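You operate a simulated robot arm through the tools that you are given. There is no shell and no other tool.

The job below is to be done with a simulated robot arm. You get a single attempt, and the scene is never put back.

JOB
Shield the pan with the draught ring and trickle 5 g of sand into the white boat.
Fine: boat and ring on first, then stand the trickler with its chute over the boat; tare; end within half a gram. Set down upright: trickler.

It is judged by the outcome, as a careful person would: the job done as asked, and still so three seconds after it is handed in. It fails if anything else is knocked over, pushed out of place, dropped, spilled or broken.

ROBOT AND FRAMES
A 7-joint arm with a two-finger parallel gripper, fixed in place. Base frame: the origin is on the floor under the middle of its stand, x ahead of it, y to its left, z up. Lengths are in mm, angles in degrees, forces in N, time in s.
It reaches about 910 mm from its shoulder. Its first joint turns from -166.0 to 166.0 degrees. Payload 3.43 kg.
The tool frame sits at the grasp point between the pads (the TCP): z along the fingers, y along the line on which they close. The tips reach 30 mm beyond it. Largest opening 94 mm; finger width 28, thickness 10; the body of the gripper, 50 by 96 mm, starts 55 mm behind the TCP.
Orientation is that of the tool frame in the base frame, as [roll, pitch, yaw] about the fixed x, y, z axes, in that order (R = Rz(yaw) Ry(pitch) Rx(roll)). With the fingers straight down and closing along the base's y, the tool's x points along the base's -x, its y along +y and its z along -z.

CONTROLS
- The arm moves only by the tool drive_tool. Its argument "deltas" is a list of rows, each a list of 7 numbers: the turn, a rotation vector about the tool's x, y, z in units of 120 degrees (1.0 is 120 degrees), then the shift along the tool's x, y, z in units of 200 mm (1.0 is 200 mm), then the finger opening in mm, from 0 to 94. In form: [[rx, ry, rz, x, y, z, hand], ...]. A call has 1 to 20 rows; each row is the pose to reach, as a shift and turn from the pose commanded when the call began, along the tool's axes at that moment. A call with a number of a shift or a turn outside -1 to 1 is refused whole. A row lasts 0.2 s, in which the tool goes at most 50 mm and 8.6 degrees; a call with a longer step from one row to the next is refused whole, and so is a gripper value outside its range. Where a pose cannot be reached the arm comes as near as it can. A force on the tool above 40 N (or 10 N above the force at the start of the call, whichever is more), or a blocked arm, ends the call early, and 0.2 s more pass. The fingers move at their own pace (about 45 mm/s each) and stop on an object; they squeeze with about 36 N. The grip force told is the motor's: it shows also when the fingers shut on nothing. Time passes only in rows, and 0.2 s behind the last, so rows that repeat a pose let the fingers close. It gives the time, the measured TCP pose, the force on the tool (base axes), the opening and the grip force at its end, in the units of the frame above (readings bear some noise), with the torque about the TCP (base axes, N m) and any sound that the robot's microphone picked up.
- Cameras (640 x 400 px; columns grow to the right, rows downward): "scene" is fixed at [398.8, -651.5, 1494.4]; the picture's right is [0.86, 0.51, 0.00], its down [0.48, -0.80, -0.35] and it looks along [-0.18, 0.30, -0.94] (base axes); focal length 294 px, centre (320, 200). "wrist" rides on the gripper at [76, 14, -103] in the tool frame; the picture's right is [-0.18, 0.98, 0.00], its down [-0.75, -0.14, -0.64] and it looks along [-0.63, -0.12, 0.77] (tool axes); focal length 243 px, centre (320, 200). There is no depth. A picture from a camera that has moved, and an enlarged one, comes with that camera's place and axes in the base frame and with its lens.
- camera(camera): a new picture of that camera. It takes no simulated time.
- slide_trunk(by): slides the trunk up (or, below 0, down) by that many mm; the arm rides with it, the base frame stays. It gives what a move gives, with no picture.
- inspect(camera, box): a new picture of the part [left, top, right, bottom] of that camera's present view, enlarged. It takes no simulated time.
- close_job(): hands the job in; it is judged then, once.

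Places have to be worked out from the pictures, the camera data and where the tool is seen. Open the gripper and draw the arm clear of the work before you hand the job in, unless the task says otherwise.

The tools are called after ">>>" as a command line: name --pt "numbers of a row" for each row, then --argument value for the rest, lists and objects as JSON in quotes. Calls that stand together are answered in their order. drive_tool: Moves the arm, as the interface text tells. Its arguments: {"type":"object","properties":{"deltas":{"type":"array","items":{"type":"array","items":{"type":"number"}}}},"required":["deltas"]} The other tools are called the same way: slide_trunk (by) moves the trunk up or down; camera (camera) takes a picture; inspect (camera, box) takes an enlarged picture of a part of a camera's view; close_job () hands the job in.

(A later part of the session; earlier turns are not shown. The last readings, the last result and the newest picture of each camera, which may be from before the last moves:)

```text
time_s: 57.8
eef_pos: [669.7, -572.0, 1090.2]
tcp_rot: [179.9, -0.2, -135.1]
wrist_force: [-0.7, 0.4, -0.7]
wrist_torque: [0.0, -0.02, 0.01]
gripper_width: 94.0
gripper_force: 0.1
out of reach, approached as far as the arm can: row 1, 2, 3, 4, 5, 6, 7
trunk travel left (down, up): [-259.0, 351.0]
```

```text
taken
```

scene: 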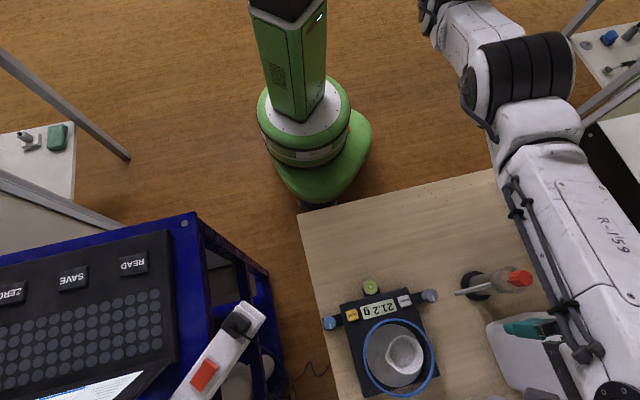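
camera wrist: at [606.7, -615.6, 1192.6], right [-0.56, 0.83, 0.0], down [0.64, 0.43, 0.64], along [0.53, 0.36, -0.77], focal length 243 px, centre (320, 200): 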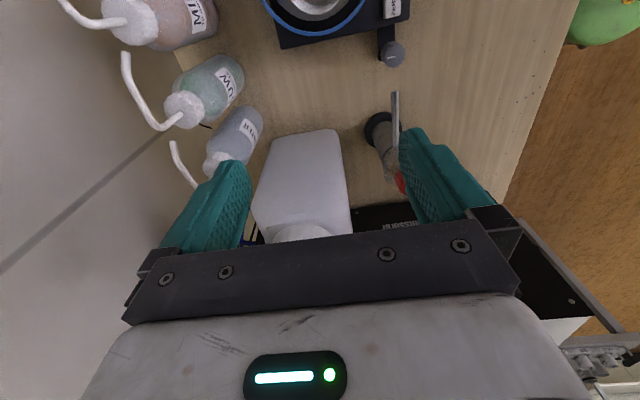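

The last row stepped too far; I'll use smaller rotation steps for the same +45° turn back.

>>> drive_tool --pt "0 0 0.06 0 0 0 94" --pt "0 0 0.12 0 0 0 94" --pt "0 0 0.18 0 0 0 94" --pt "0 0 0.24 0 0 0 94" --pt "0 0 0.3 0 0 0 94" --pt "0 0 0.36 0 0 0 94" --pt "0 0 0.36 0 0 0 94"

>>> camera --camera "scene"

```text
time_s: 59.4
eef_pos: [673.9, -577.5, 1088.5]
tcp_rot: [-179.8, -0.4, -178.5]
wrist_force: [0.4, 1.0, 0.4]
wrist_torque: [0.03, 0.03, 0.0]
gripper_width: 94.3
gripper_force: 0.0
trunk travel left (down, up): [-259.0, 351.0]
```

```text
taken
```

scene: 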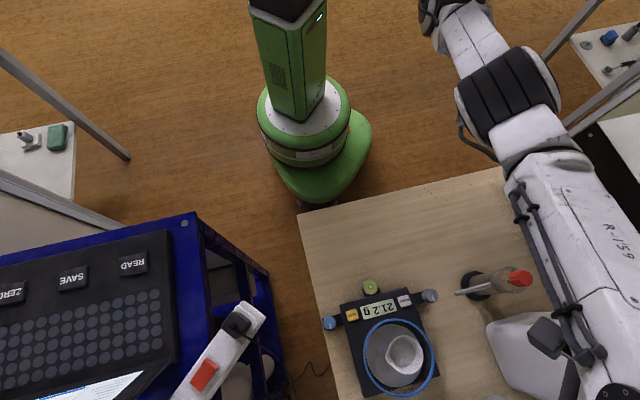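

Rotation back succeeded. Test moving inward by (-60,+80) mm at this yaw.

>>> drive_tool --pt "0 0 0 0.1 0.13 0 94" --pt "0 0 0 0.2 0.26 0 94" --pt "0 0 0 0.3 0.4 0 94" --pt "0 0 0 0.3 0.4 0 94"

>>> camera --camera "scene"

```text
time_s: 60.4
eef_pos: [672.6, -577.0, 1088.5]
tcp_rot: [-179.9, -0.2, -178.4]
wrist_force: [0.1, 0.3, 0.4]
wrist_torque: [0.01, 0.0, 0.01]
gripper_width: 94.2
gripper_force: 0.1
out of reach, approached as far as the arm can: row 1, 2, 3, 4
trunk travel left (down, up): [-259.0, 351.0]
```

```text
taken
```

scene: 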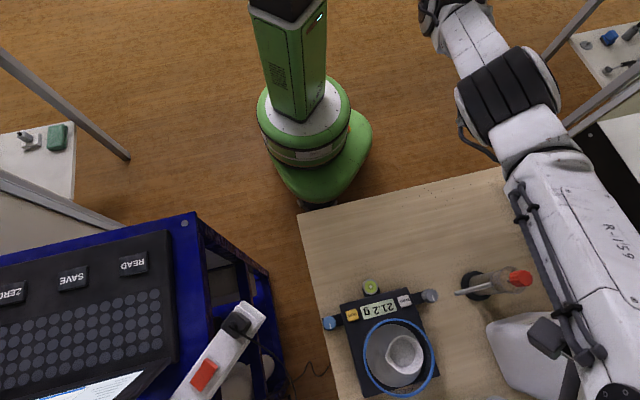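

Inward motion is blocked (elbow straight/singular). Try a vertical move first: raise the tool 60 mm to bend out of the singular pose.

>>> drive_tool --pt "0 0 0 0 0 -0.1 94" --pt "0 0 0 0 0 -0.2 94" --pt "0 0 0 0 0 -0.3 94" --pt "0 0 0 0 0 -0.3 94"

>>> camera --camera "scene"

```text
time_s: 61.4
eef_pos: [667.5, -569.4, 1133.3]
tcp_rot: [-179.9, -0.2, -178.4]
wrist_force: [0.3, -0.3, 0.0]
wrist_torque: [0.02, 0.04, -0.01]
gripper_width: 94.2
gripper_force: 0.1
out of reach, approached as far as the arm can: row 2, 3, 4
trunk travel left (down, up): [-259.0, 351.0]
```

```text
taken
```

scene: 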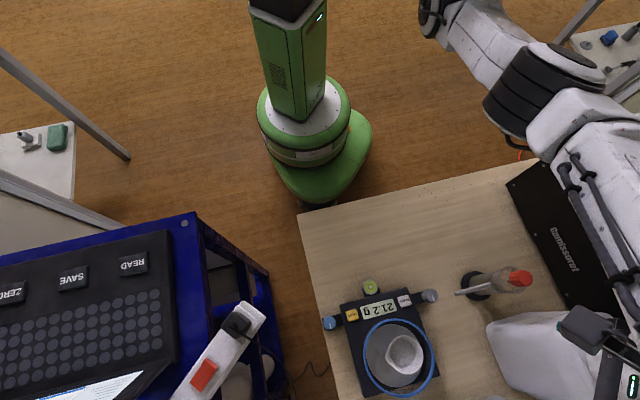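

It rose 45 mm and the elbow shifted. Try moving inward again from here.

>>> drive_tool --pt "0 0 0 0.1 0.13 0 94" --pt "0 0 0 0.2 0.26 0 94" --pt "0 0 0 0.3 0.4 0 94" --pt "0 0 0 0.3 0.4 0 94"

>>> camera --camera "scene"

```text
time_s: 62.4
eef_pos: [641.0, -563.9, 1147.6]
tcp_rot: [-180.0, -0.2, -178.3]
wrist_force: [-0.5, -0.3, -0.3]
wrist_torque: [0.01, -0.05, 0.03]
gripper_width: 93.8
gripper_force: 0.1
out of reach, approached as far as the arm can: row 1, 2, 3, 4
trunk travel left (down, up): [-259.0, 351.0]
```

```text
taken
```

scene: 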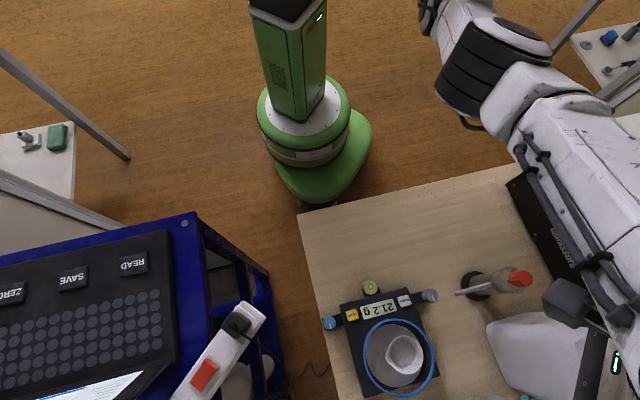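

Progress is partial. I'll rotate the hand further back toward the natural yaw (~135) and see whether the arm frees up.

>>> drive_tool --pt "0 0 0.06 0 0 0 94" --pt "0 0 0.12 0 0 0 94" --pt "0 0 0.18 0 0 0 94" --pt "0 0 0.24 0 0 0 94" --pt "0 0 0.3 0 0 0 94" --pt "0 0 0.36 0 0 0 94" --pt "0 0 0.36 0 0 0 94"

>>> camera --camera "scene"

```text
time_s: 64.0
eef_pos: [642.7, -561.2, 1148.2]
tcp_rot: [-179.9, -0.1, 138.3]
wrist_force: [0.9, 0.2, 0.6]
wrist_torque: [-0.02, 0.0, 0.02]
gripper_width: 94.2
gripper_force: 0.0
trunk travel left (down, up): [-259.0, 351.0]
```

```text
taken
```

scene: 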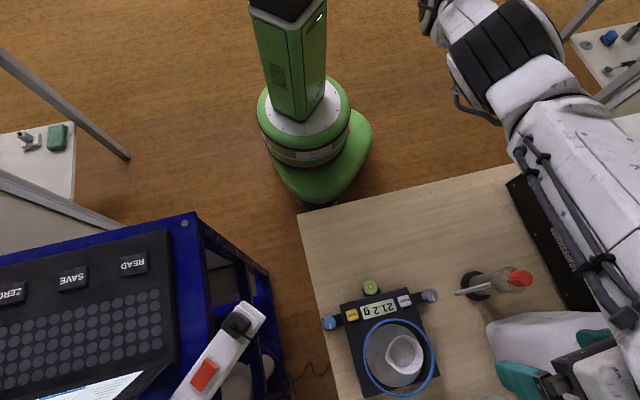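

Yaw is 138 now. Inward is along tool +x: try 50 mm in, with a few small steps.

>>> drive_tool --pt "0 0 0 0.1 0 0 94" --pt "0 0 0 0.2 0 0 94" --pt "0 0 0 0.3 0 0 94" --pt "0 0 0 0.3 0 0 94"

>>> camera --camera "scene"

```text
time_s: 65.0
eef_pos: [635.4, -566.9, 1152.6]
tcp_rot: [-179.8, 0.0, 138.4]
wrist_force: [-0.1, 0.1, -0.5]
wrist_torque: [0.0, 0.01, -0.03]
gripper_width: 94.0
gripper_force: 0.0
out of reach, approached as far as the arm can: row 1, 2, 3, 4
trunk travel left (down, up): [-259.0, 351.0]
```

```text
taken
```

scene: 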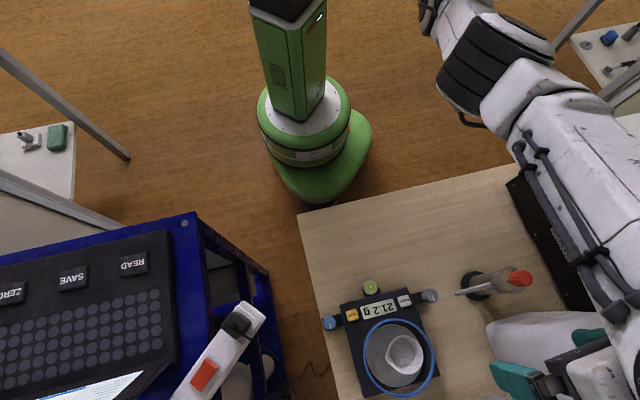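

Still blocked inward. I'll retrace the way we came: sideways (tool -y) toward (570,-640) and down, to pull whichever joint off its stop.

>>> drive_tool --pt "0 0 0 0 -0.1 0.05 94" --pt "0 0 0 0 -0.2 0.15 94" --pt "0 0 0 0 -0.3 0.25 94" --pt "0 0 0 0 -0.4 0.35 94" --pt "0 0 0 0 -0.4 0.35 94"

>>> camera --camera "scene"

>>> camera --camera "wrist"

```text
time_s: 66.2
eef_pos: [583.9, -623.8, 1081.9]
tcp_rot: [-179.8, -0.1, 138.4]
wrist_force: [-0.5, 0.3, 0.3]
wrist_torque: [0.01, 0.04, 0.01]
gripper_width: 94.1
gripper_force: 0.0
trunk travel left (down, up): [-259.0, 351.0]
```

```text
taken
```

scene: 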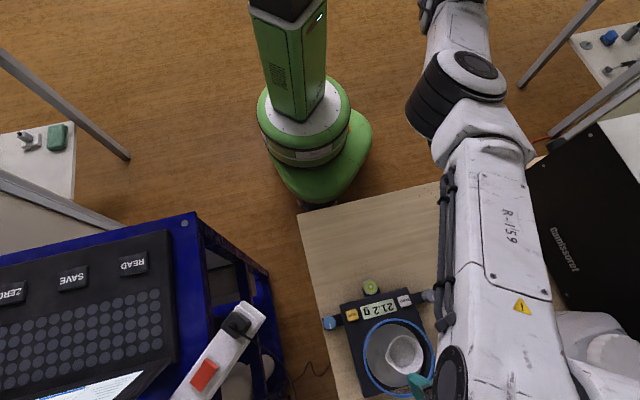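

```text
taken
camera wrist: at [537.4, -562.6, 1185.2], right [0.79, 0.61, 0.0], down [0.47, -0.6, 0.64], along [0.39, -0.51, -0.77], focal length 243 px, centre (320, 200)
```

wrist: 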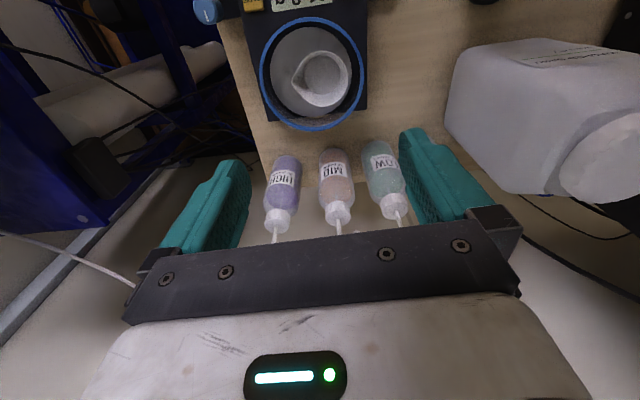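

That was fully reachable. Now try inward along tool +x, 60 mm.

>>> drive_tool --pt "0 0 0 0.1 0 0 94" --pt "0 0 0 0.2 0 0 94" --pt "0 0 0 0.3 0 0 94" --pt "0 0 0 0.3 0 0 94"

>>> inspect --camera "wrist" --box '[220, 0, 420, 140]'

```text
time_s: 67.2
eef_pos: [540.6, -585.0, 1082.1]
tcp_rot: [-179.6, -0.1, 138.9]
wrist_force: [1.6, 0.5, 0.2]
wrist_torque: [-0.06, 0.15, -0.01]
gripper_width: 93.8
gripper_force: 0.1
out of reach, approached as far as the arm can: row 1, 2
trunk travel left (down, up): [-259.0, 351.0]
```

```text
2.86 times, centred on (320, 70) of wrist
camera zoom: at [493.4, -522.4, 1184.1], right [0.79, 0.62, -0.01], down [0.48, -0.6, 0.64], along [0.39, -0.51, -0.77], focal length 693 px, centre (320, 571)
```

zoom: 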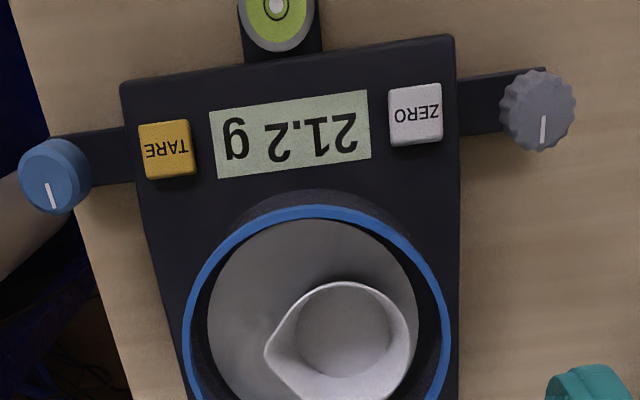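

Freed: the arm is at (540,-585,1082), and the ring looks concentric with the pan; display steady at 21.2 g. Move inward to about (540,-440) where it is comfortable to re-orient.

>>> drive_tool --pt "0 0 0 0.1 0.11 0 94" --pt "0 0 0 0.2 0.22 0 94" --pt "0 0 0 0.3 0.34 0 94" --pt "0 0 0 0.4 0.45 0 94" --pt "0 0 0 0.4765 0.5465 0 94" --pt "0 0 0 0.4765 0.5465 0 94"

>>> camera --camera "scene"

>>> camera --camera "wrist"

```text
time_s: 68.6
eef_pos: [536.8, -437.8, 1084.6]
tcp_rot: [-179.7, -0.2, 138.4]
wrist_force: [-0.8, 0.9, 0.3]
wrist_torque: [-0.01, 0.03, -0.02]
gripper_width: 93.9
gripper_force: 0.0
trunk travel left (down, up): [-259.0, 351.0]
```

```text
taken
```

scene: 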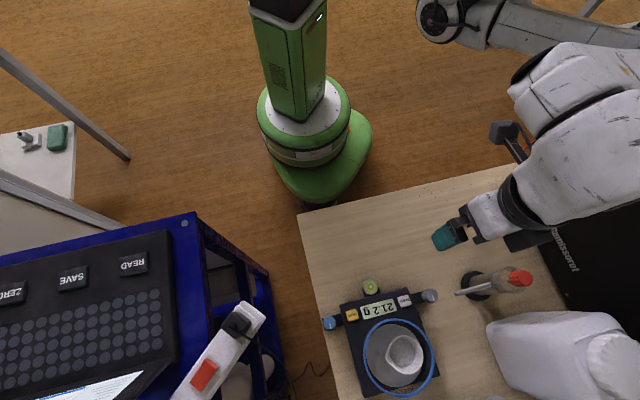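

```text
taken
camera wrist: at [490.9, -375.7, 1187.0], right [0.79, 0.61, 0.0], down [0.47, -0.6, 0.64], along [0.39, -0.51, -0.77], focal length 243 px, centre (320, 200)
```

wrist: 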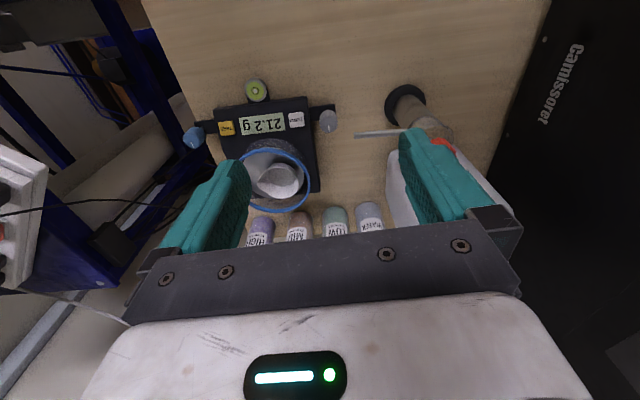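

Comfortable here. Now rotate the hand by -87° to yaw -135 at this inner position.

>>> drive_tool --pt "0 0 -0.06 0 0 0 94" --pt "0 0 -0.12 0 0 0 94" --pt "0 0 -0.18 0 0 0 94" --pt "0 0 -0.24 0 0 0 94" --pt "0 0 -0.3 0 0 0 94" --pt "0 0 -0.36 0 0 0 94" --pt "0 0 -0.42 0 0 0 94" --pt "0 0 -0.48 0 0 0 94" --pt "0 0 -0.54 0 0 0 94" --pt "0 0 -0.6 0 0 0 94" --pt "0 0 -0.66 0 0 0 94" --pt "0 0 -0.722 0 0 0 94" --pt "0 0 -0.722 0 0 0 94"

>>> camera --camera "scene"

>>> camera --camera "wrist"

```text
time_s: 71.4
eef_pos: [539.7, -439.7, 1081.4]
tcp_rot: [179.9, -0.3, -134.8]
wrist_force: [0.0, 0.3, -0.5]
wrist_torque: [-0.01, -0.02, 0.01]
gripper_width: 94.1
gripper_force: 0.0
trunk travel left (down, up): [-259.0, 351.0]
```

```text
taken
```

scene: 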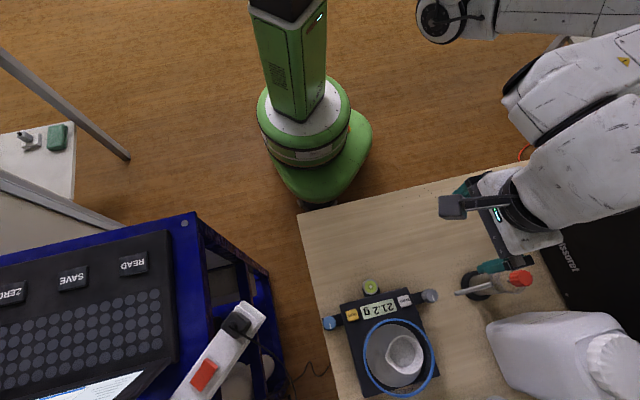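

```text
taken
camera wrist: at [476.6, -482.3, 1185.2], right [-0.57, 0.82, 0.0], down [0.63, 0.44, 0.64], along [0.53, 0.36, -0.77], focal length 243 px, centre (320, 200)
```

wrist: 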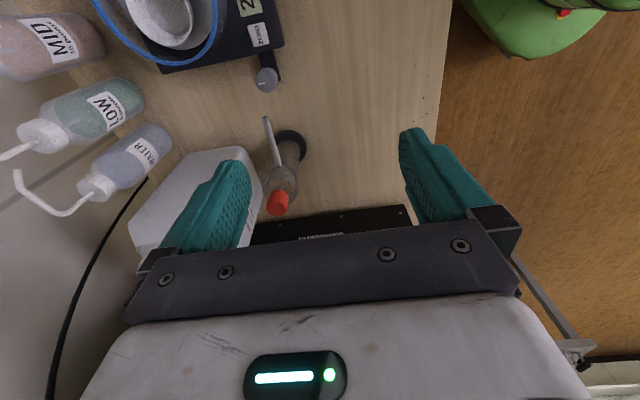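

Yaw -135 reached with the trickler between the fingers in view. Enlarge it for measurements.

>>> inspect --camera "wrist" --box '[220, 90, 360, 240]'

```text
2.67 times, centred on (290, 165) of wrist
camera zoom: at [476.6, -482.3, 1185.2], right [-0.57, 0.82, 0.0], down [0.63, 0.44, 0.64], along [0.53, 0.36, -0.77], focal length 647 px, centre (400, 293)
```

zoom: 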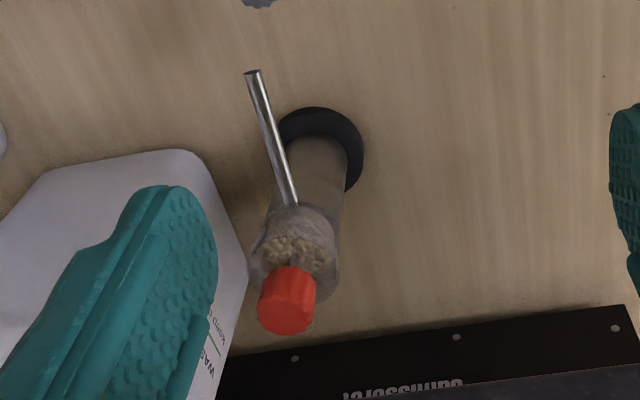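

Measure the base ring more precisely from this view.

>>> inspect --camera "wrist" --box '[265, 110, 325, 220]'

>>> inspect --camera "scene" --box '[440, 255, 550, 310]'

```text
3.64 times, centred on (295, 165) of wrist
camera zoom: at [476.6, -482.3, 1185.2], right [-0.57, 0.82, 0.0], down [0.63, 0.44, 0.64], along [0.53, 0.36, -0.77], focal length 882 px, centre (411, 327)
```

zoom: 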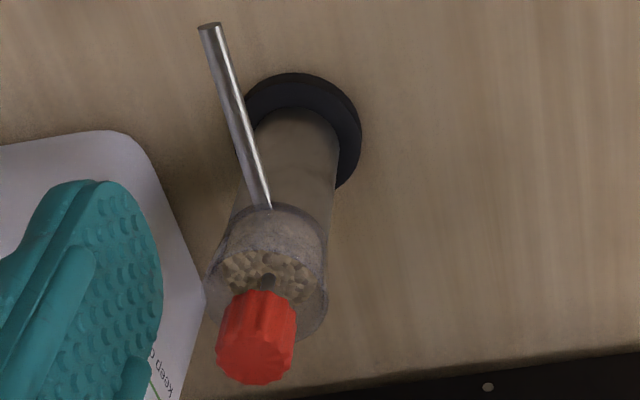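

```text
5.82 times, centred on (495, 282) of scene
camera zoom: at [398.8, -651.5, 1494.4], right [0.86, 0.51, 0.0], down [0.48, -0.8, -0.35], along [-0.18, 0.3, -0.94], focal length 1712 px, centre (-698, -280)
```

zoom: 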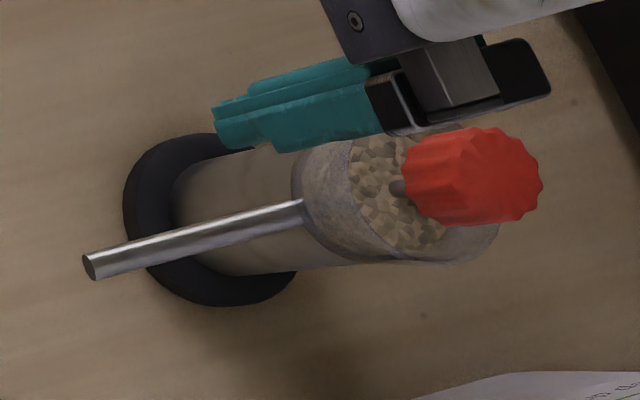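

Trickler axis ≈(698.5,-403), knob top ≈930, hopper rim ≈894, base radius ≈34, chute tip ≈97 mm from axis at z≈839. Move above it at z≈1010 and check the alignment.

>>> drive_tool --pt "0 0 0 -0.15 -0.09 0.05 94" --pt "0 0 0 -0.3 -0.18 0.12 94" --pt "0 0 0 -0.45 -0.28 0.2 94" --pt "0 0 0 -0.6 -0.37 0.28 94" --pt "0 0 0 -0.691 -0.432 0.355 94" --pt "0 0 0 -0.691 -0.432 0.355 94"

>>> camera --camera "wrist"

>>> camera --camera "scene"

```text
time_s: 72.8
eef_pos: [699.0, -403.1, 1010.8]
tcp_rot: [179.9, -0.3, -135.0]
wrist_force: [0.5, 0.4, -0.4]
wrist_torque: [-0.02, 0.0, -0.03]
gripper_width: 94.0
gripper_force: 0.0
trunk travel left (down, up): [-259.0, 351.0]
```

```text
taken
camera wrist: at [635.6, -446.1, 1114.4], right [-0.57, 0.82, 0.0], down [0.63, 0.44, 0.64], along [0.53, 0.36, -0.77], focal length 243 px, centre (320, 200)
```

wrist: 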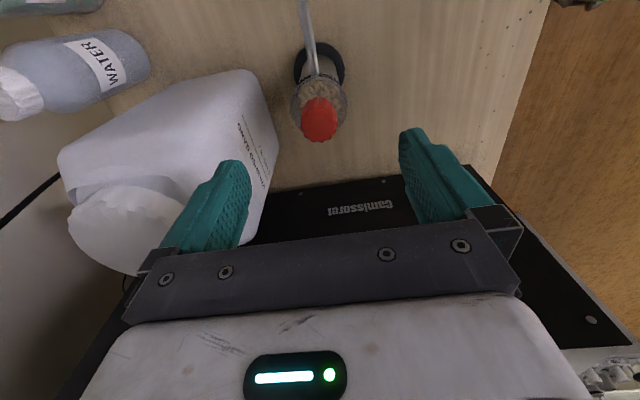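

```text
taken
```

scene: 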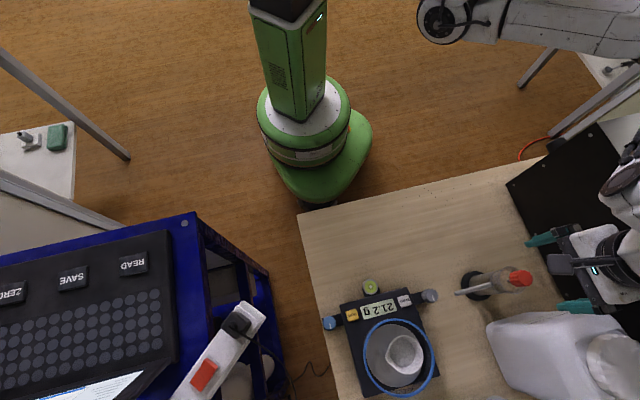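

Knob is right on the tool axis. The jug is near the left finger, so I'll inspect clearances before descending.

>>> inspect --camera "wrist" --box '[40, 0, 360, 240]'

>>> inspect --camera "scene" --box '[440, 240, 640, 400]'

>>> inspect --camera "wrist" --box '[280, 0, 370, 150]'

```text
1.67 times, centred on (200, 120) of wrist
camera zoom: at [635.6, -446.1, 1114.4], right [-0.57, 0.82, 0.0], down [0.63, 0.44, 0.64], along [0.53, 0.36, -0.77], focal length 404 px, centre (520, 333)
```

zoom: 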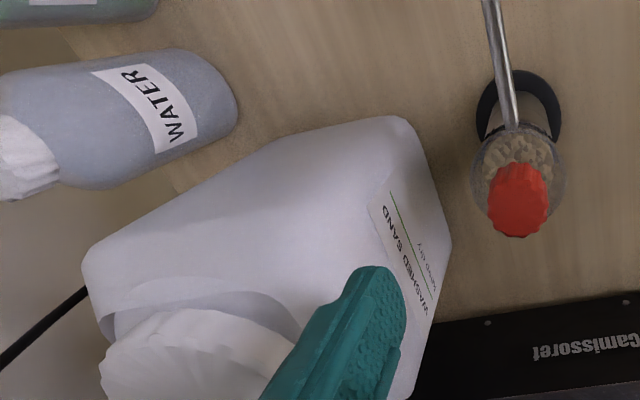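

```text
2.50 times, centred on (540, 320) of scene
camera zoom: at [398.8, -651.5, 1494.4], right [0.86, 0.51, 0.0], down [0.48, -0.8, -0.35], along [-0.18, 0.3, -0.94], focal length 736 px, centre (-230, -100)
```

zoom: 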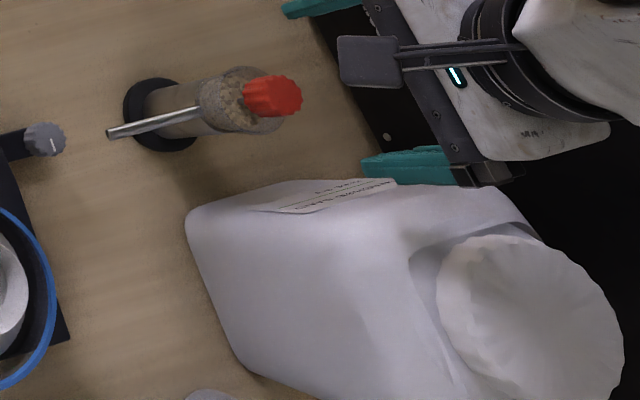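

```text
2.67 times, centred on (325, 75) of wrist
camera zoom: at [635.6, -446.1, 1114.4], right [-0.57, 0.82, 0.0], down [0.63, 0.44, 0.64], along [0.53, 0.36, -0.77], focal length 647 px, centre (307, 533)
```

zoom: 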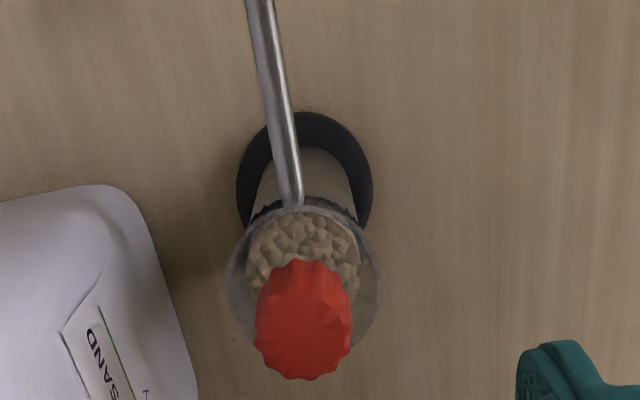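

Clearances are fine (jug face ≈42 mm from the left finger) and the hopper is centred. Descend to z≈920 first.

>>> drive_tool --pt "0 0 0 0 0 0.1 94" --pt "0 0 0 0 0 0.2 94" --pt "0 0 0 0 0 0.3 94" --pt "0 0 0 0 0 0.4 94" --pt "0 0 0 0 0 0.45 94" --pt "0 0 0 0 0 0.45 94"

>>> camera --camera "wrist"

>>> camera --camera "scene"

```text
time_s: 74.2
eef_pos: [697.8, -403.2, 921.9]
tcp_rot: [180.0, -0.3, -135.0]
wrist_force: [-0.3, -0.2, 0.3]
wrist_torque: [-0.05, 0.02, 0.01]
gripper_width: 93.9
gripper_force: 0.0
trunk travel left (down, up): [-259.0, 351.0]
```

```text
taken
camera wrist: at [634.7, -446.4, 1024.1], right [-0.57, 0.82, 0.0], down [0.64, 0.44, 0.64], along [0.53, 0.36, -0.77], focal length 243 px, centre (320, 200)
```

wrist: 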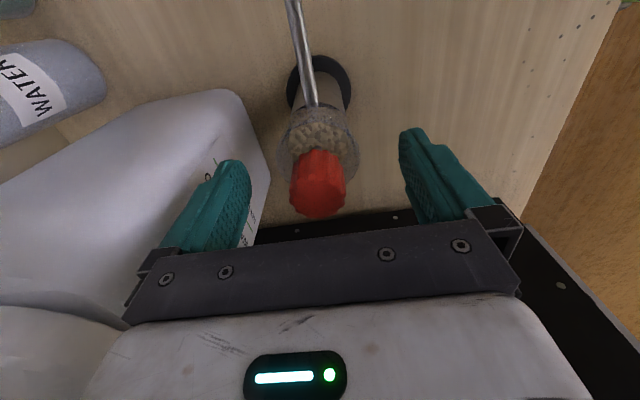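

```text
taken
```

scene: 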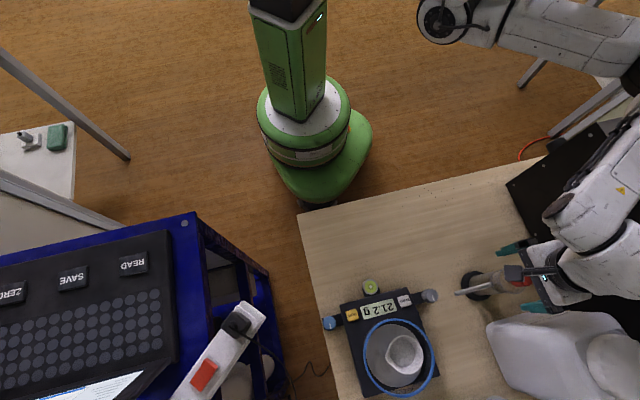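

Aligned, knob between the fingers. Descend the remaining ~36 mm to TCP z≈886 in small steps.

>>> drive_tool --pt "0 0 0 0 0 0.06 94" --pt "0 0 0 0 0 0.12 94" --pt "0 0 0 0 0 0.16 94" --pt "0 0 0 0 0 0.18 94" --pt "0 0 0 0 0 0.18 94"

>>> camera --camera "wrist"

>>> inspect --camera "scene" --box '[440, 220, 600, 340]'

```text
time_s: 75.4
eef_pos: [699.3, -403.2, 884.1]
tcp_rot: [179.9, -0.2, -135.0]
wrist_force: [-0.2, 0.8, -0.5]
wrist_torque: [0.0, 0.01, 0.0]
gripper_width: 94.0
gripper_force: 0.1
trunk travel left (down, up): [-259.0, 351.0]
```

```text
taken
camera wrist: at [635.4, -446.4, 987.5], right [-0.57, 0.82, 0.0], down [0.64, 0.43, 0.64], along [0.53, 0.36, -0.77], focal length 243 px, centre (320, 200)
```

wrist: 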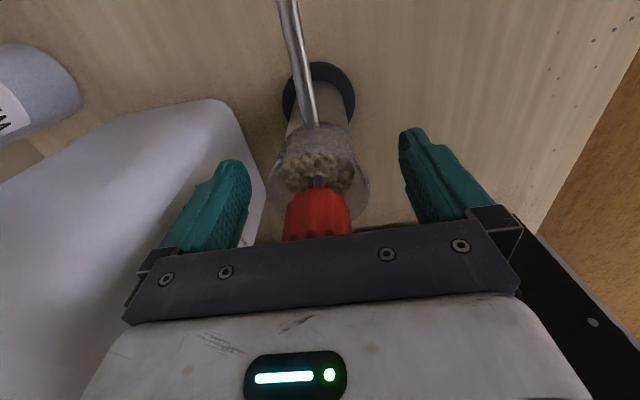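

```text
3.33 times, centred on (520, 280) of scene
camera zoom: at [398.8, -651.5, 1494.4], right [0.86, 0.51, 0.0], down [0.48, -0.8, -0.35], along [-0.18, 0.3, -0.94], focal length 981 px, centre (-347, -67)
```

zoom: 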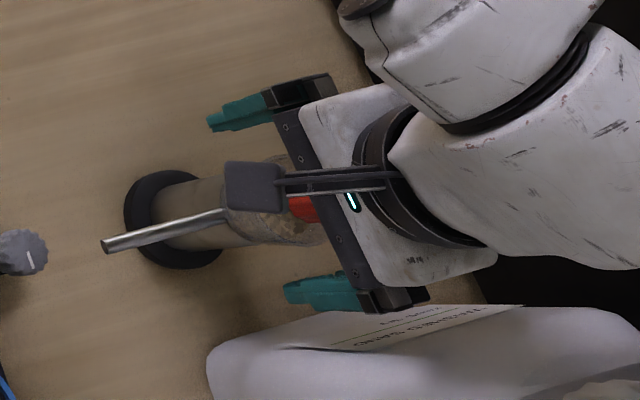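

No contact; hopper centred at column ~318. Close onto the hopper.

>>> drive_tool --pt "0 0 0 0 0 0 82" --pt "0 0 0 0 0 0 70" --pt "0 0 0 0 0 0 60" --pt "0 0 0 0 0 0 52" --pt "0 0 0 0 0 0 44" --pt "0 0 0 0 0 0 34" --pt "0 0 0 0 0 0 30"

>>> camera --camera "wrist"

```text
time_s: 77.0
eef_pos: [697.6, -403.5, 884.2]
tcp_rot: [-180.0, -0.3, -134.9]
wrist_force: [2.2, -2.3, 2.6]
wrist_torque: [-0.13, -0.19, 0.0]
gripper_width: 53.5
gripper_force: 36.3
trunk travel left (down, up): [-259.0, 351.0]
```

```text
taken
camera wrist: at [635.6, -446.5, 987.9], right [-0.57, 0.82, 0.0], down [0.63, 0.44, 0.64], along [0.53, 0.36, -0.77], focal length 243 px, centre (320, 200)
```

wrist: 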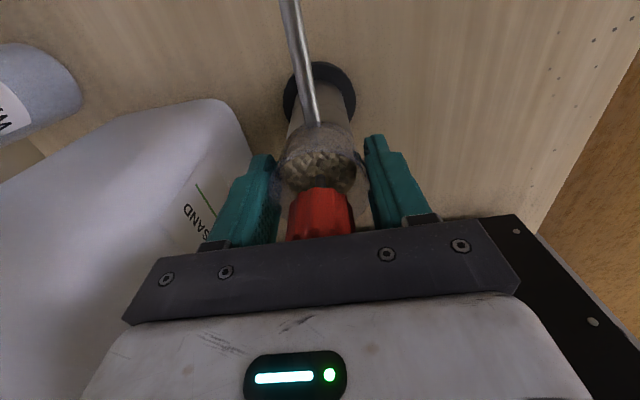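

Hopper gripped (53.5 mm, 36 N) at TCP z≈884. Lift slowly by 20 mm and check the load and tilt.

>>> drive_tool --pt "0 0 0 0 0 -0.02 30" --pt "0 0 0 0 0 -0.05 30" --pt "0 0 0 0 0 -0.08 30" --pt "0 0 0 0 0 -0.1 30" --pt "0 0 0 0 0 -0.1 30"

>>> camera --camera "wrist"

>>> inspect --camera "scene" --box '[440, 220, 600, 340]'

```text
time_s: 78.2
eef_pos: [697.9, -403.6, 905.2]
tcp_rot: [179.9, -0.3, -134.8]
wrist_force: [-0.1, -0.7, -8.0]
wrist_torque: [0.01, 0.05, 0.01]
gripper_width: 53.5
gripper_force: 36.0
trunk travel left (down, up): [-259.0, 351.0]
```

```text
taken
camera wrist: at [635.5, -446.2, 1007.8], right [-0.57, 0.82, 0.0], down [0.64, 0.43, 0.64], along [0.53, 0.36, -0.77], focal length 243 px, centre (320, 200)
```

wrist: 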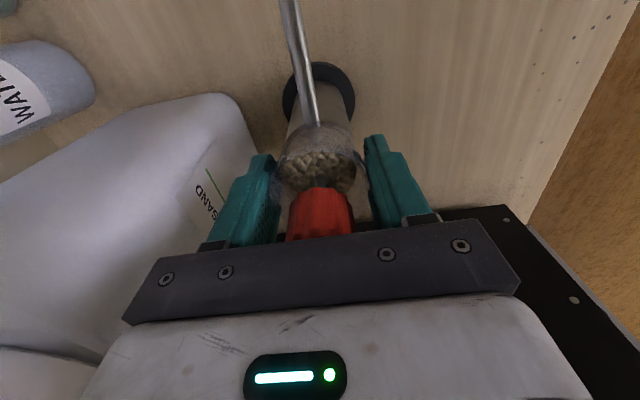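

```text
3.33 times, centred on (520, 280) of scene
camera zoom: at [398.8, -651.5, 1494.4], right [0.86, 0.51, 0.0], down [0.48, -0.8, -0.35], along [-0.18, 0.3, -0.94], focal length 981 px, centre (-347, -67)
```

zoom: 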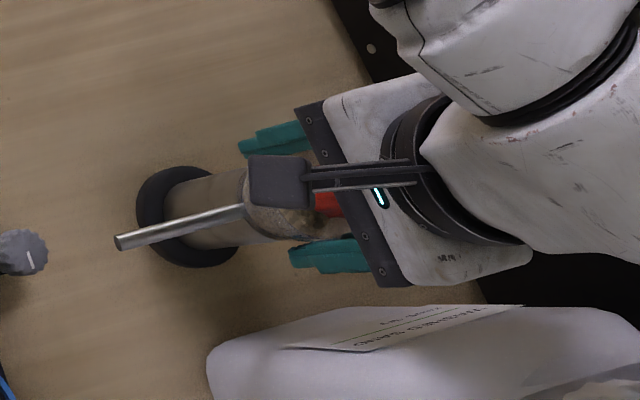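

Load is 8 N (≈0.8 kg), held upright. Lift another 30 mm, then carry slowly in stages toward (663,-555).

>>> drive_tool --pt "0 0 0 0 0 -0.05 30" --pt "0 0 0 0 0 -0.1 30" --pt "0 0 0 0 0 -0.15 30" --pt "0 0 0 0.03 -0.02 -0.15 30" --pt "0 0 0 0.09 -0.055 -0.15 30" --pt "0 0 0 0.16 -0.1 -0.15 30" --pt "0 0 0 0.23 -0.145 -0.15 30" --pt "0 0 0 0.29 -0.18 -0.15 30" --pt "0 0 0 0.32 -0.2 -0.15 30" --pt "0 0 0 0.32 -0.2 -0.15 30"

>>> camera --camera "scene"

>>> camera --camera "wrist"

```text
time_s: 80.4
eef_pos: [681.2, -474.4, 935.4]
tcp_rot: [179.9, -0.3, -134.9]
wrist_force: [1.2, -0.1, -8.8]
wrist_torque: [-0.06, -0.02, 0.0]
gripper_width: 53.5
gripper_force: 36.2
trunk travel left (down, up): [-259.0, 351.0]
```

```text
taken
```

scene: 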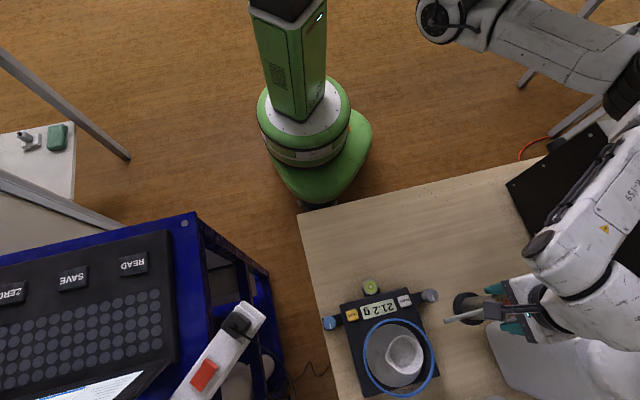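

```text
taken
camera wrist: at [619.1, -517.9, 1039.0], right [-0.57, 0.82, 0.0], down [0.64, 0.43, 0.64], along [0.53, 0.36, -0.77], focal length 243 px, centre (320, 200)
```

wrist: 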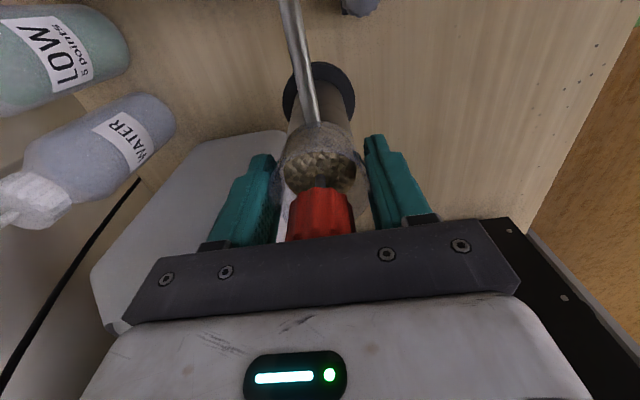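

Reachable so far. Continue the remaining ~82 mm to above the placing spot.

>>> drive_tool --pt "0 0 0 0.03 -0.02 0 30" --pt "0 0 0 0.09 -0.056 0 30" --pt "0 0 0 0.16 -0.1 0 30" --pt "0 0 0 0.23 -0.145 0 30" --pt "0 0 0 0.3 -0.19 0 30" --pt "0 0 0 0.349 -0.219 0 30" --pt "0 0 0 0.349 -0.219 0 30" --pt "0 0 0 0.349 -0.219 0 30"

>>> camera --camera "scene"

>>> camera --camera "wrist"

```text
time_s: 82.2
eef_pos: [661.7, -557.2, 935.3]
tcp_rot: [179.9, -0.3, -134.9]
wrist_force: [-0.5, -0.4, -8.7]
wrist_torque: [0.02, 0.01, -0.01]
gripper_width: 53.6
gripper_force: 36.1
trunk travel left (down, up): [-259.0, 351.0]
```

```text
taken
```

scene: 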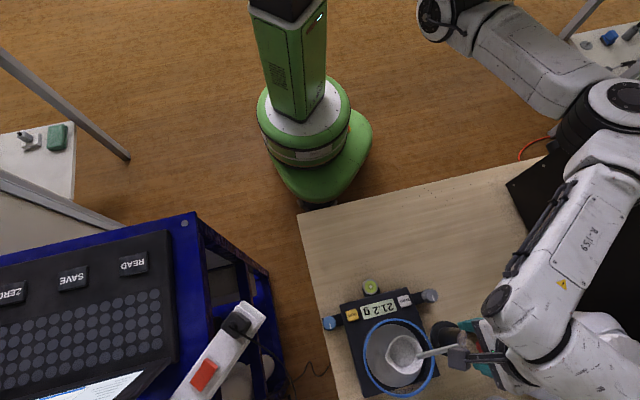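

```text
taken
camera wrist: at [599.1, -600.3, 1038.2], right [-0.57, 0.82, 0.0], down [0.64, 0.43, 0.64], along [0.53, 0.36, -0.77], focal length 243 px, centre (320, 200)
```

wrist: 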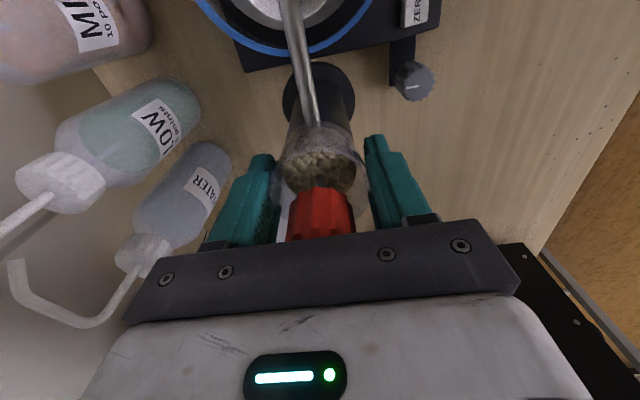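

The chute tip is over the boat in the scene view. Inspect both views for the base's clearance to the balance edge before lowering.

>>> inspect --camera "wrist" --box '[220, 0, 440, 140]'

>>> inspect --camera "scene" --box '[350, 290, 500, 400]'

```text
2.86 times, centred on (330, 70) of wrist
camera zoom: at [599.1, -600.3, 1038.2], right [-0.57, 0.82, 0.0], down [0.64, 0.43, 0.64], along [0.53, 0.36, -0.77], focal length 693 px, centre (291, 571)
```

zoom: 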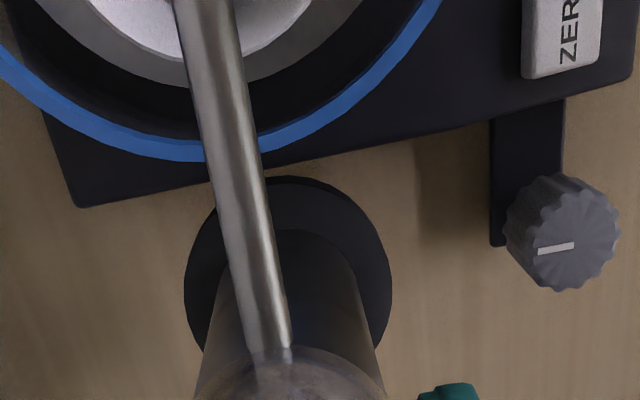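

```text
3.64 times, centred on (425, 345) of scene
camera zoom: at [398.8, -651.5, 1494.4], right [0.86, 0.51, 0.0], down [0.48, -0.8, -0.35], along [-0.18, 0.3, -0.94], focal length 1070 px, centre (-62, -327)
```

zoom: 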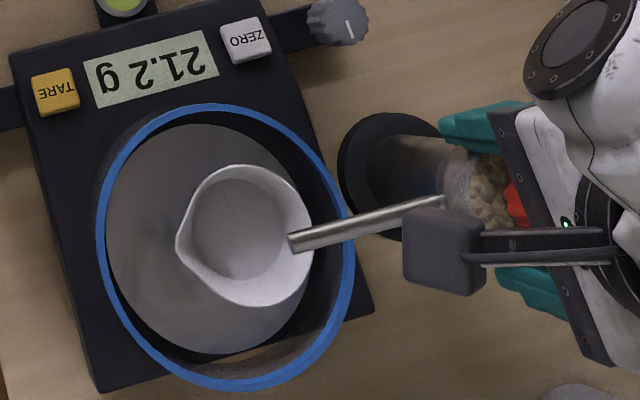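

The base (r≈35) would come within ~0–3 mm of the balance edge, so shift 9 mm outward along the chute axis (tool -x); the tip then lands ~11 mm from the boat centre, well inside it.

>>> drive_tool --pt "0 0 0 -0.022 0.001 0 30" --pt "0 0 0 -0.045 0.001 0 30" --pt "0 0 0 -0.045 0.001 0 30"

>>> slide_trunk --by -30

>>> inspect --camera "wrist" --box '[220, 0, 440, 140]'

>>> inspect --camera "scene" --box '[350, 290, 500, 400]'

```text
time_s: 83.0
eef_pos: [667.4, -548.8, 935.4]
tcp_rot: [179.9, -0.3, -135.0]
wrist_force: [-0.5, -0.4, -9.1]
wrist_torque: [0.03, 0.01, 0.0]
gripper_width: 53.7
gripper_force: 35.4
trunk travel left (down, up): [-259.0, 351.0]
```

```text
time_s: 83.8
eef_pos: [668.3, -549.1, 905.9]
tcp_rot: [179.9, -0.3, -135.0]
wrist_force: [0.1, 0.8, -8.8]
wrist_torque: [0.0, 0.03, -0.01]
gripper_width: 53.5
gripper_force: 36.0
trunk travel left (down, up): [-229.0, 381.0]
```

```text
2.86 times, centred on (330, 70) of wrist
camera zoom: at [605.3, -593.0, 1008.4], right [-0.57, 0.82, 0.0], down [0.64, 0.43, 0.64], along [0.53, 0.36, -0.77], focal length 693 px, centre (291, 571)
```

zoom: 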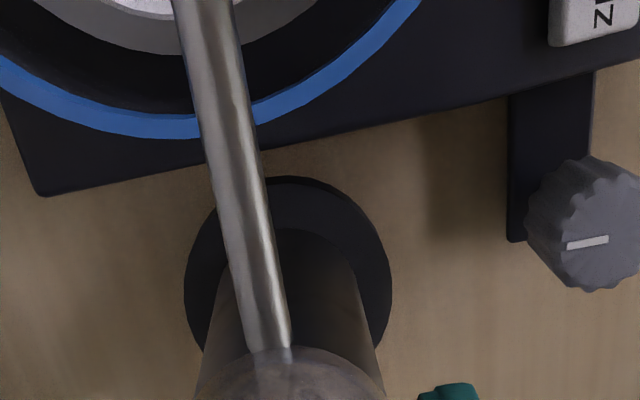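

```text
3.64 times, centred on (425, 345) of scene
camera zoom: at [398.8, -651.5, 1494.4], right [0.86, 0.51, 0.0], down [0.48, -0.8, -0.35], along [-0.18, 0.3, -0.94], focal length 1070 px, centre (-62, -327)
```

zoom: 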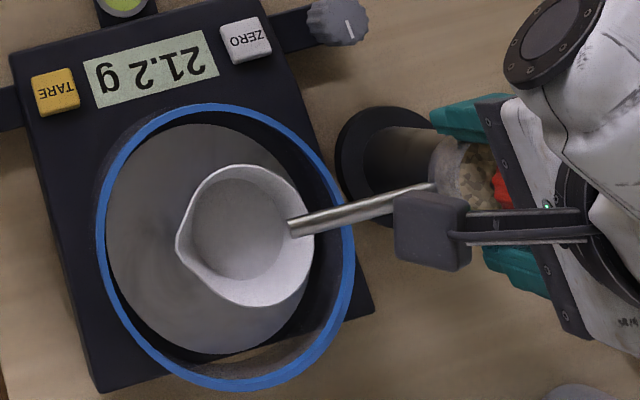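

Base clearance to the balance is ~9 mm, chute tip ~12 mm from boat centre. Lower by trunk: 17 mm, then 2–3 mm steps until contact.

>>> slide_trunk --by -17

>>> slide_trunk --by -3

```text
time_s: 84.4
eef_pos: [667.7, -548.7, 887.6]
tcp_rot: [179.9, -0.2, -135.0]
wrist_force: [-0.3, 0.5, -9.2]
wrist_torque: [-0.03, -0.01, 0.0]
gripper_width: 53.7
gripper_force: 35.8
trunk travel left (down, up): [-212.0, 398.0]
```

```text
time_s: 84.9
eef_pos: [667.9, -550.7, 885.4]
tcp_rot: [179.9, -0.3, -135.0]
wrist_force: [0.0, -0.7, -9.3]
wrist_torque: [0.0, 0.03, -0.05]
gripper_width: 53.9
gripper_force: 35.4
trunk travel left (down, up): [-209.0, 401.0]
```

Still carrying the full weight at z≈885; lower another 2 mm.

>>> slide_trunk --by -2

```text
time_s: 85.5
eef_pos: [667.9, -550.4, 885.6]
tcp_rot: [179.9, -0.3, -134.9]
wrist_force: [-0.1, 0.6, 5.7]
wrist_torque: [0.56, 0.34, 0.0]
gripper_width: 53.4
gripper_force: 36.2
trunk travel left (down, up): [-207.0, 403.0]
```

Contact made (force went from -9 to +6 N). Ease up 0.8 mm to balance, then release.

>>> slide_trunk --by 0.8

```text
time_s: 86.0
eef_pos: [668.1, -549.7, 884.8]
tcp_rot: [-180.0, -0.3, -134.9]
wrist_force: [1.6, -1.4, 6.4]
wrist_torque: [0.22, 0.16, -0.04]
gripper_width: 53.6
gripper_force: 35.8
trunk travel left (down, up): [-207.0, 403.0]
```

Contact load is small. Open the fingers slowly to release the trickler.

>>> drive_tool --pt "0 0 0 0 0 0 52" --pt "0 0 0 0 0 0 56" --pt "0 0 0 0 0 0 62" --pt "0 0 0 0 0 0 70" --pt "0 0 0 0 0 0 80" --pt "0 0 0 0 0 0 90" --pt "0 0 0 0 0 0 94"

>>> camera --camera "wrist"

>>> inspect --camera "scene" --box '[350, 290, 500, 400]'

```text
time_s: 87.6
eef_pos: [668.0, -550.0, 883.4]
tcp_rot: [180.0, -0.3, -134.9]
wrist_force: [0.5, 0.1, 0.4]
wrist_torque: [-0.03, -0.02, 0.0]
gripper_width: 93.9
gripper_force: 0.0
trunk travel left (down, up): [-207.0, 403.0]
```

```text
taken
camera wrist: at [605.2, -592.9, 987.4], right [-0.57, 0.82, 0.0], down [0.64, 0.43, 0.64], along [0.53, 0.36, -0.77], focal length 243 px, centre (320, 200)
```

wrist: 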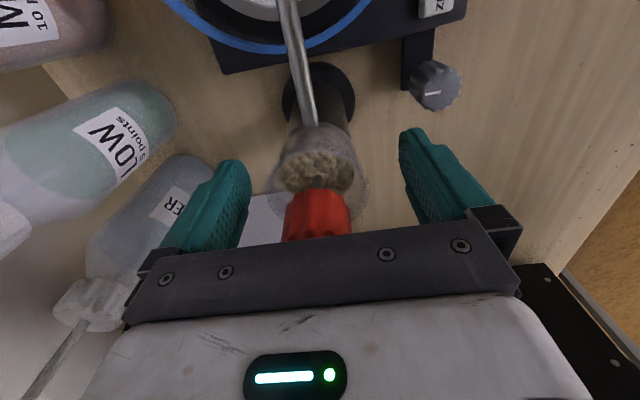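

```text
3.64 times, centred on (425, 345) of scene
camera zoom: at [398.8, -651.5, 1494.4], right [0.86, 0.51, 0.0], down [0.48, -0.8, -0.35], along [-0.18, 0.3, -0.94], focal length 1070 px, centre (-62, -327)
```

zoom: 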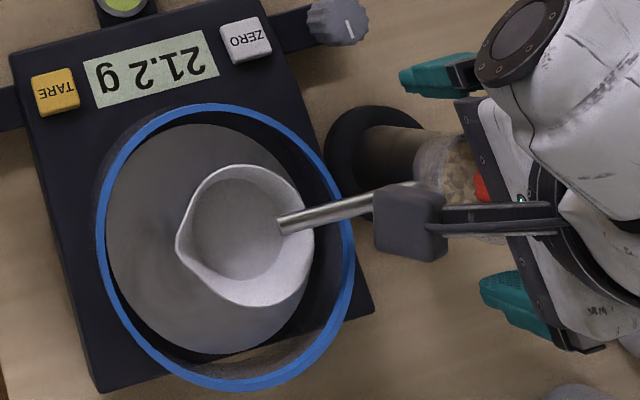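

Trickler stands on its own with the chute tip over the boat. Raise straight up with the trunk by 100 mm to clear it.

>>> slide_trunk --by 100

>>> camera --camera "wrist"

>>> camera --camera "scene"

```text
time_s: 88.9
eef_pos: [667.9, -548.7, 984.4]
tcp_rot: [180.0, -0.3, -135.0]
wrist_force: [0.1, -0.3, 0.5]
wrist_torque: [-0.02, 0.01, 0.03]
gripper_width: 93.8
gripper_force: 0.0
trunk travel left (down, up): [-307.0, 303.0]
```

```text
taken
camera wrist: at [605.2, -592.9, 1087.3], right [-0.57, 0.82, 0.0], down [0.64, 0.43, 0.64], along [0.53, 0.36, -0.77], focal length 243 px, centre (320, 200)
```

wrist: 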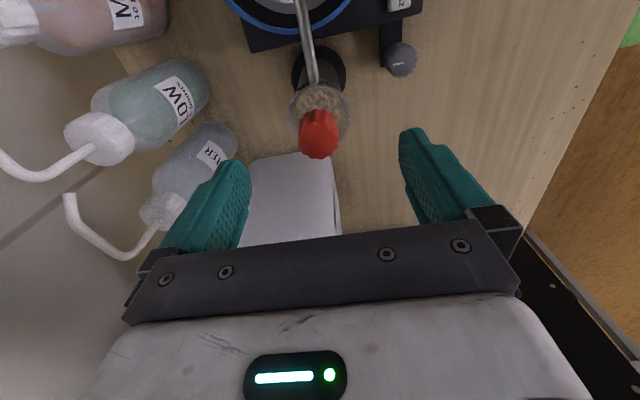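

```text
taken
```

scene: 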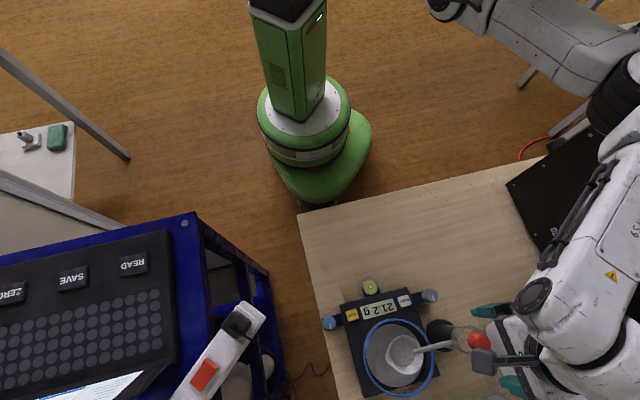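

Everything is in place; the next step is to tare. Move at this height toward the TARE button at about (471,-617), closing the fingers on the way.

>>> drive_tool --pt "0 0 0 0.1 0.05 0 80" --pt "0 0 0 0.25 0.12 0 60" --pt "0 0 0 0.42 0.2 0 40" --pt "0 0 0 0.6 0.29 0 20" --pt "0 0 0 0.78 0.38 0 5" --pt "0 0 0 0.9 0.44 0 0" --pt "0 0 0 0.937 0.456 0 0" --pt "0 0 0 0.937 0.456 0 0"

>>> camera --camera "wrist"

>>> camera --camera "scene"

```text
time_s: 90.7
eef_pos: [474.3, -617.7, 984.3]
tcp_rot: [179.9, -0.2, -135.0]
wrist_force: [-0.6, -0.5, 0.7]
wrist_torque: [0.02, -0.04, -0.01]
gripper_width: 0.1
gripper_force: 33.2
trunk travel left (down, up): [-307.0, 303.0]
```

```text
taken
camera wrist: at [411.0, -661.1, 1087.9], right [-0.57, 0.82, 0.0], down [0.64, 0.43, 0.64], along [0.53, 0.36, -0.77], focal length 243 px, centre (320, 200)
```

wrist: 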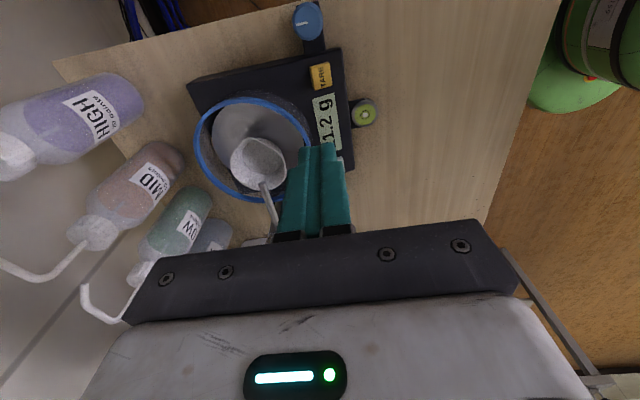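

```text
taken
```

scene: 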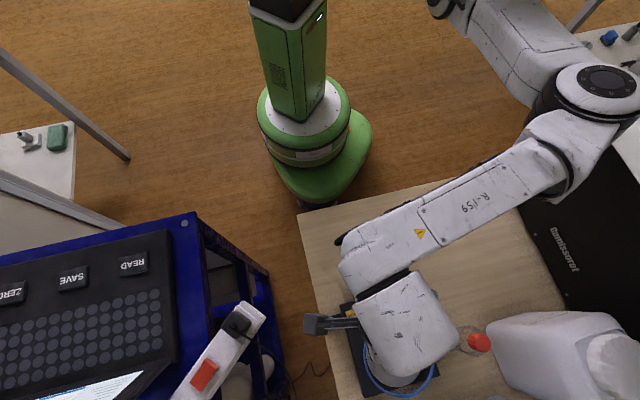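

TARE button lies nearly under the tool axis. Zoom for accuracy.

>>> inspect --camera "wrist" --box '[260, 30, 400, 160]'

```text
3.08 times, centred on (330, 95) of wrist
camera zoom: at [411.0, -661.1, 1087.9], right [-0.57, 0.82, 0.0], down [0.64, 0.43, 0.64], along [0.53, 0.36, -0.77], focal length 746 px, centre (289, 523)
```

zoom: 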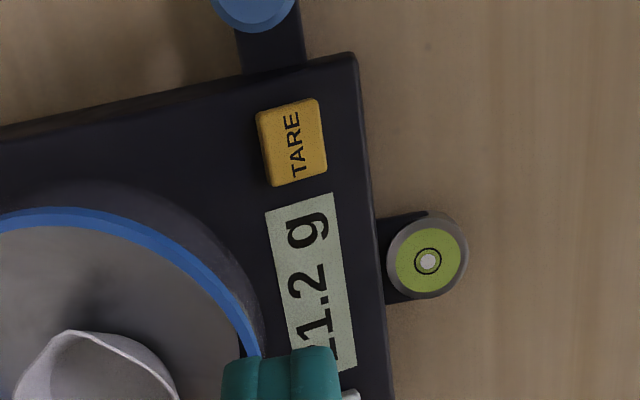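

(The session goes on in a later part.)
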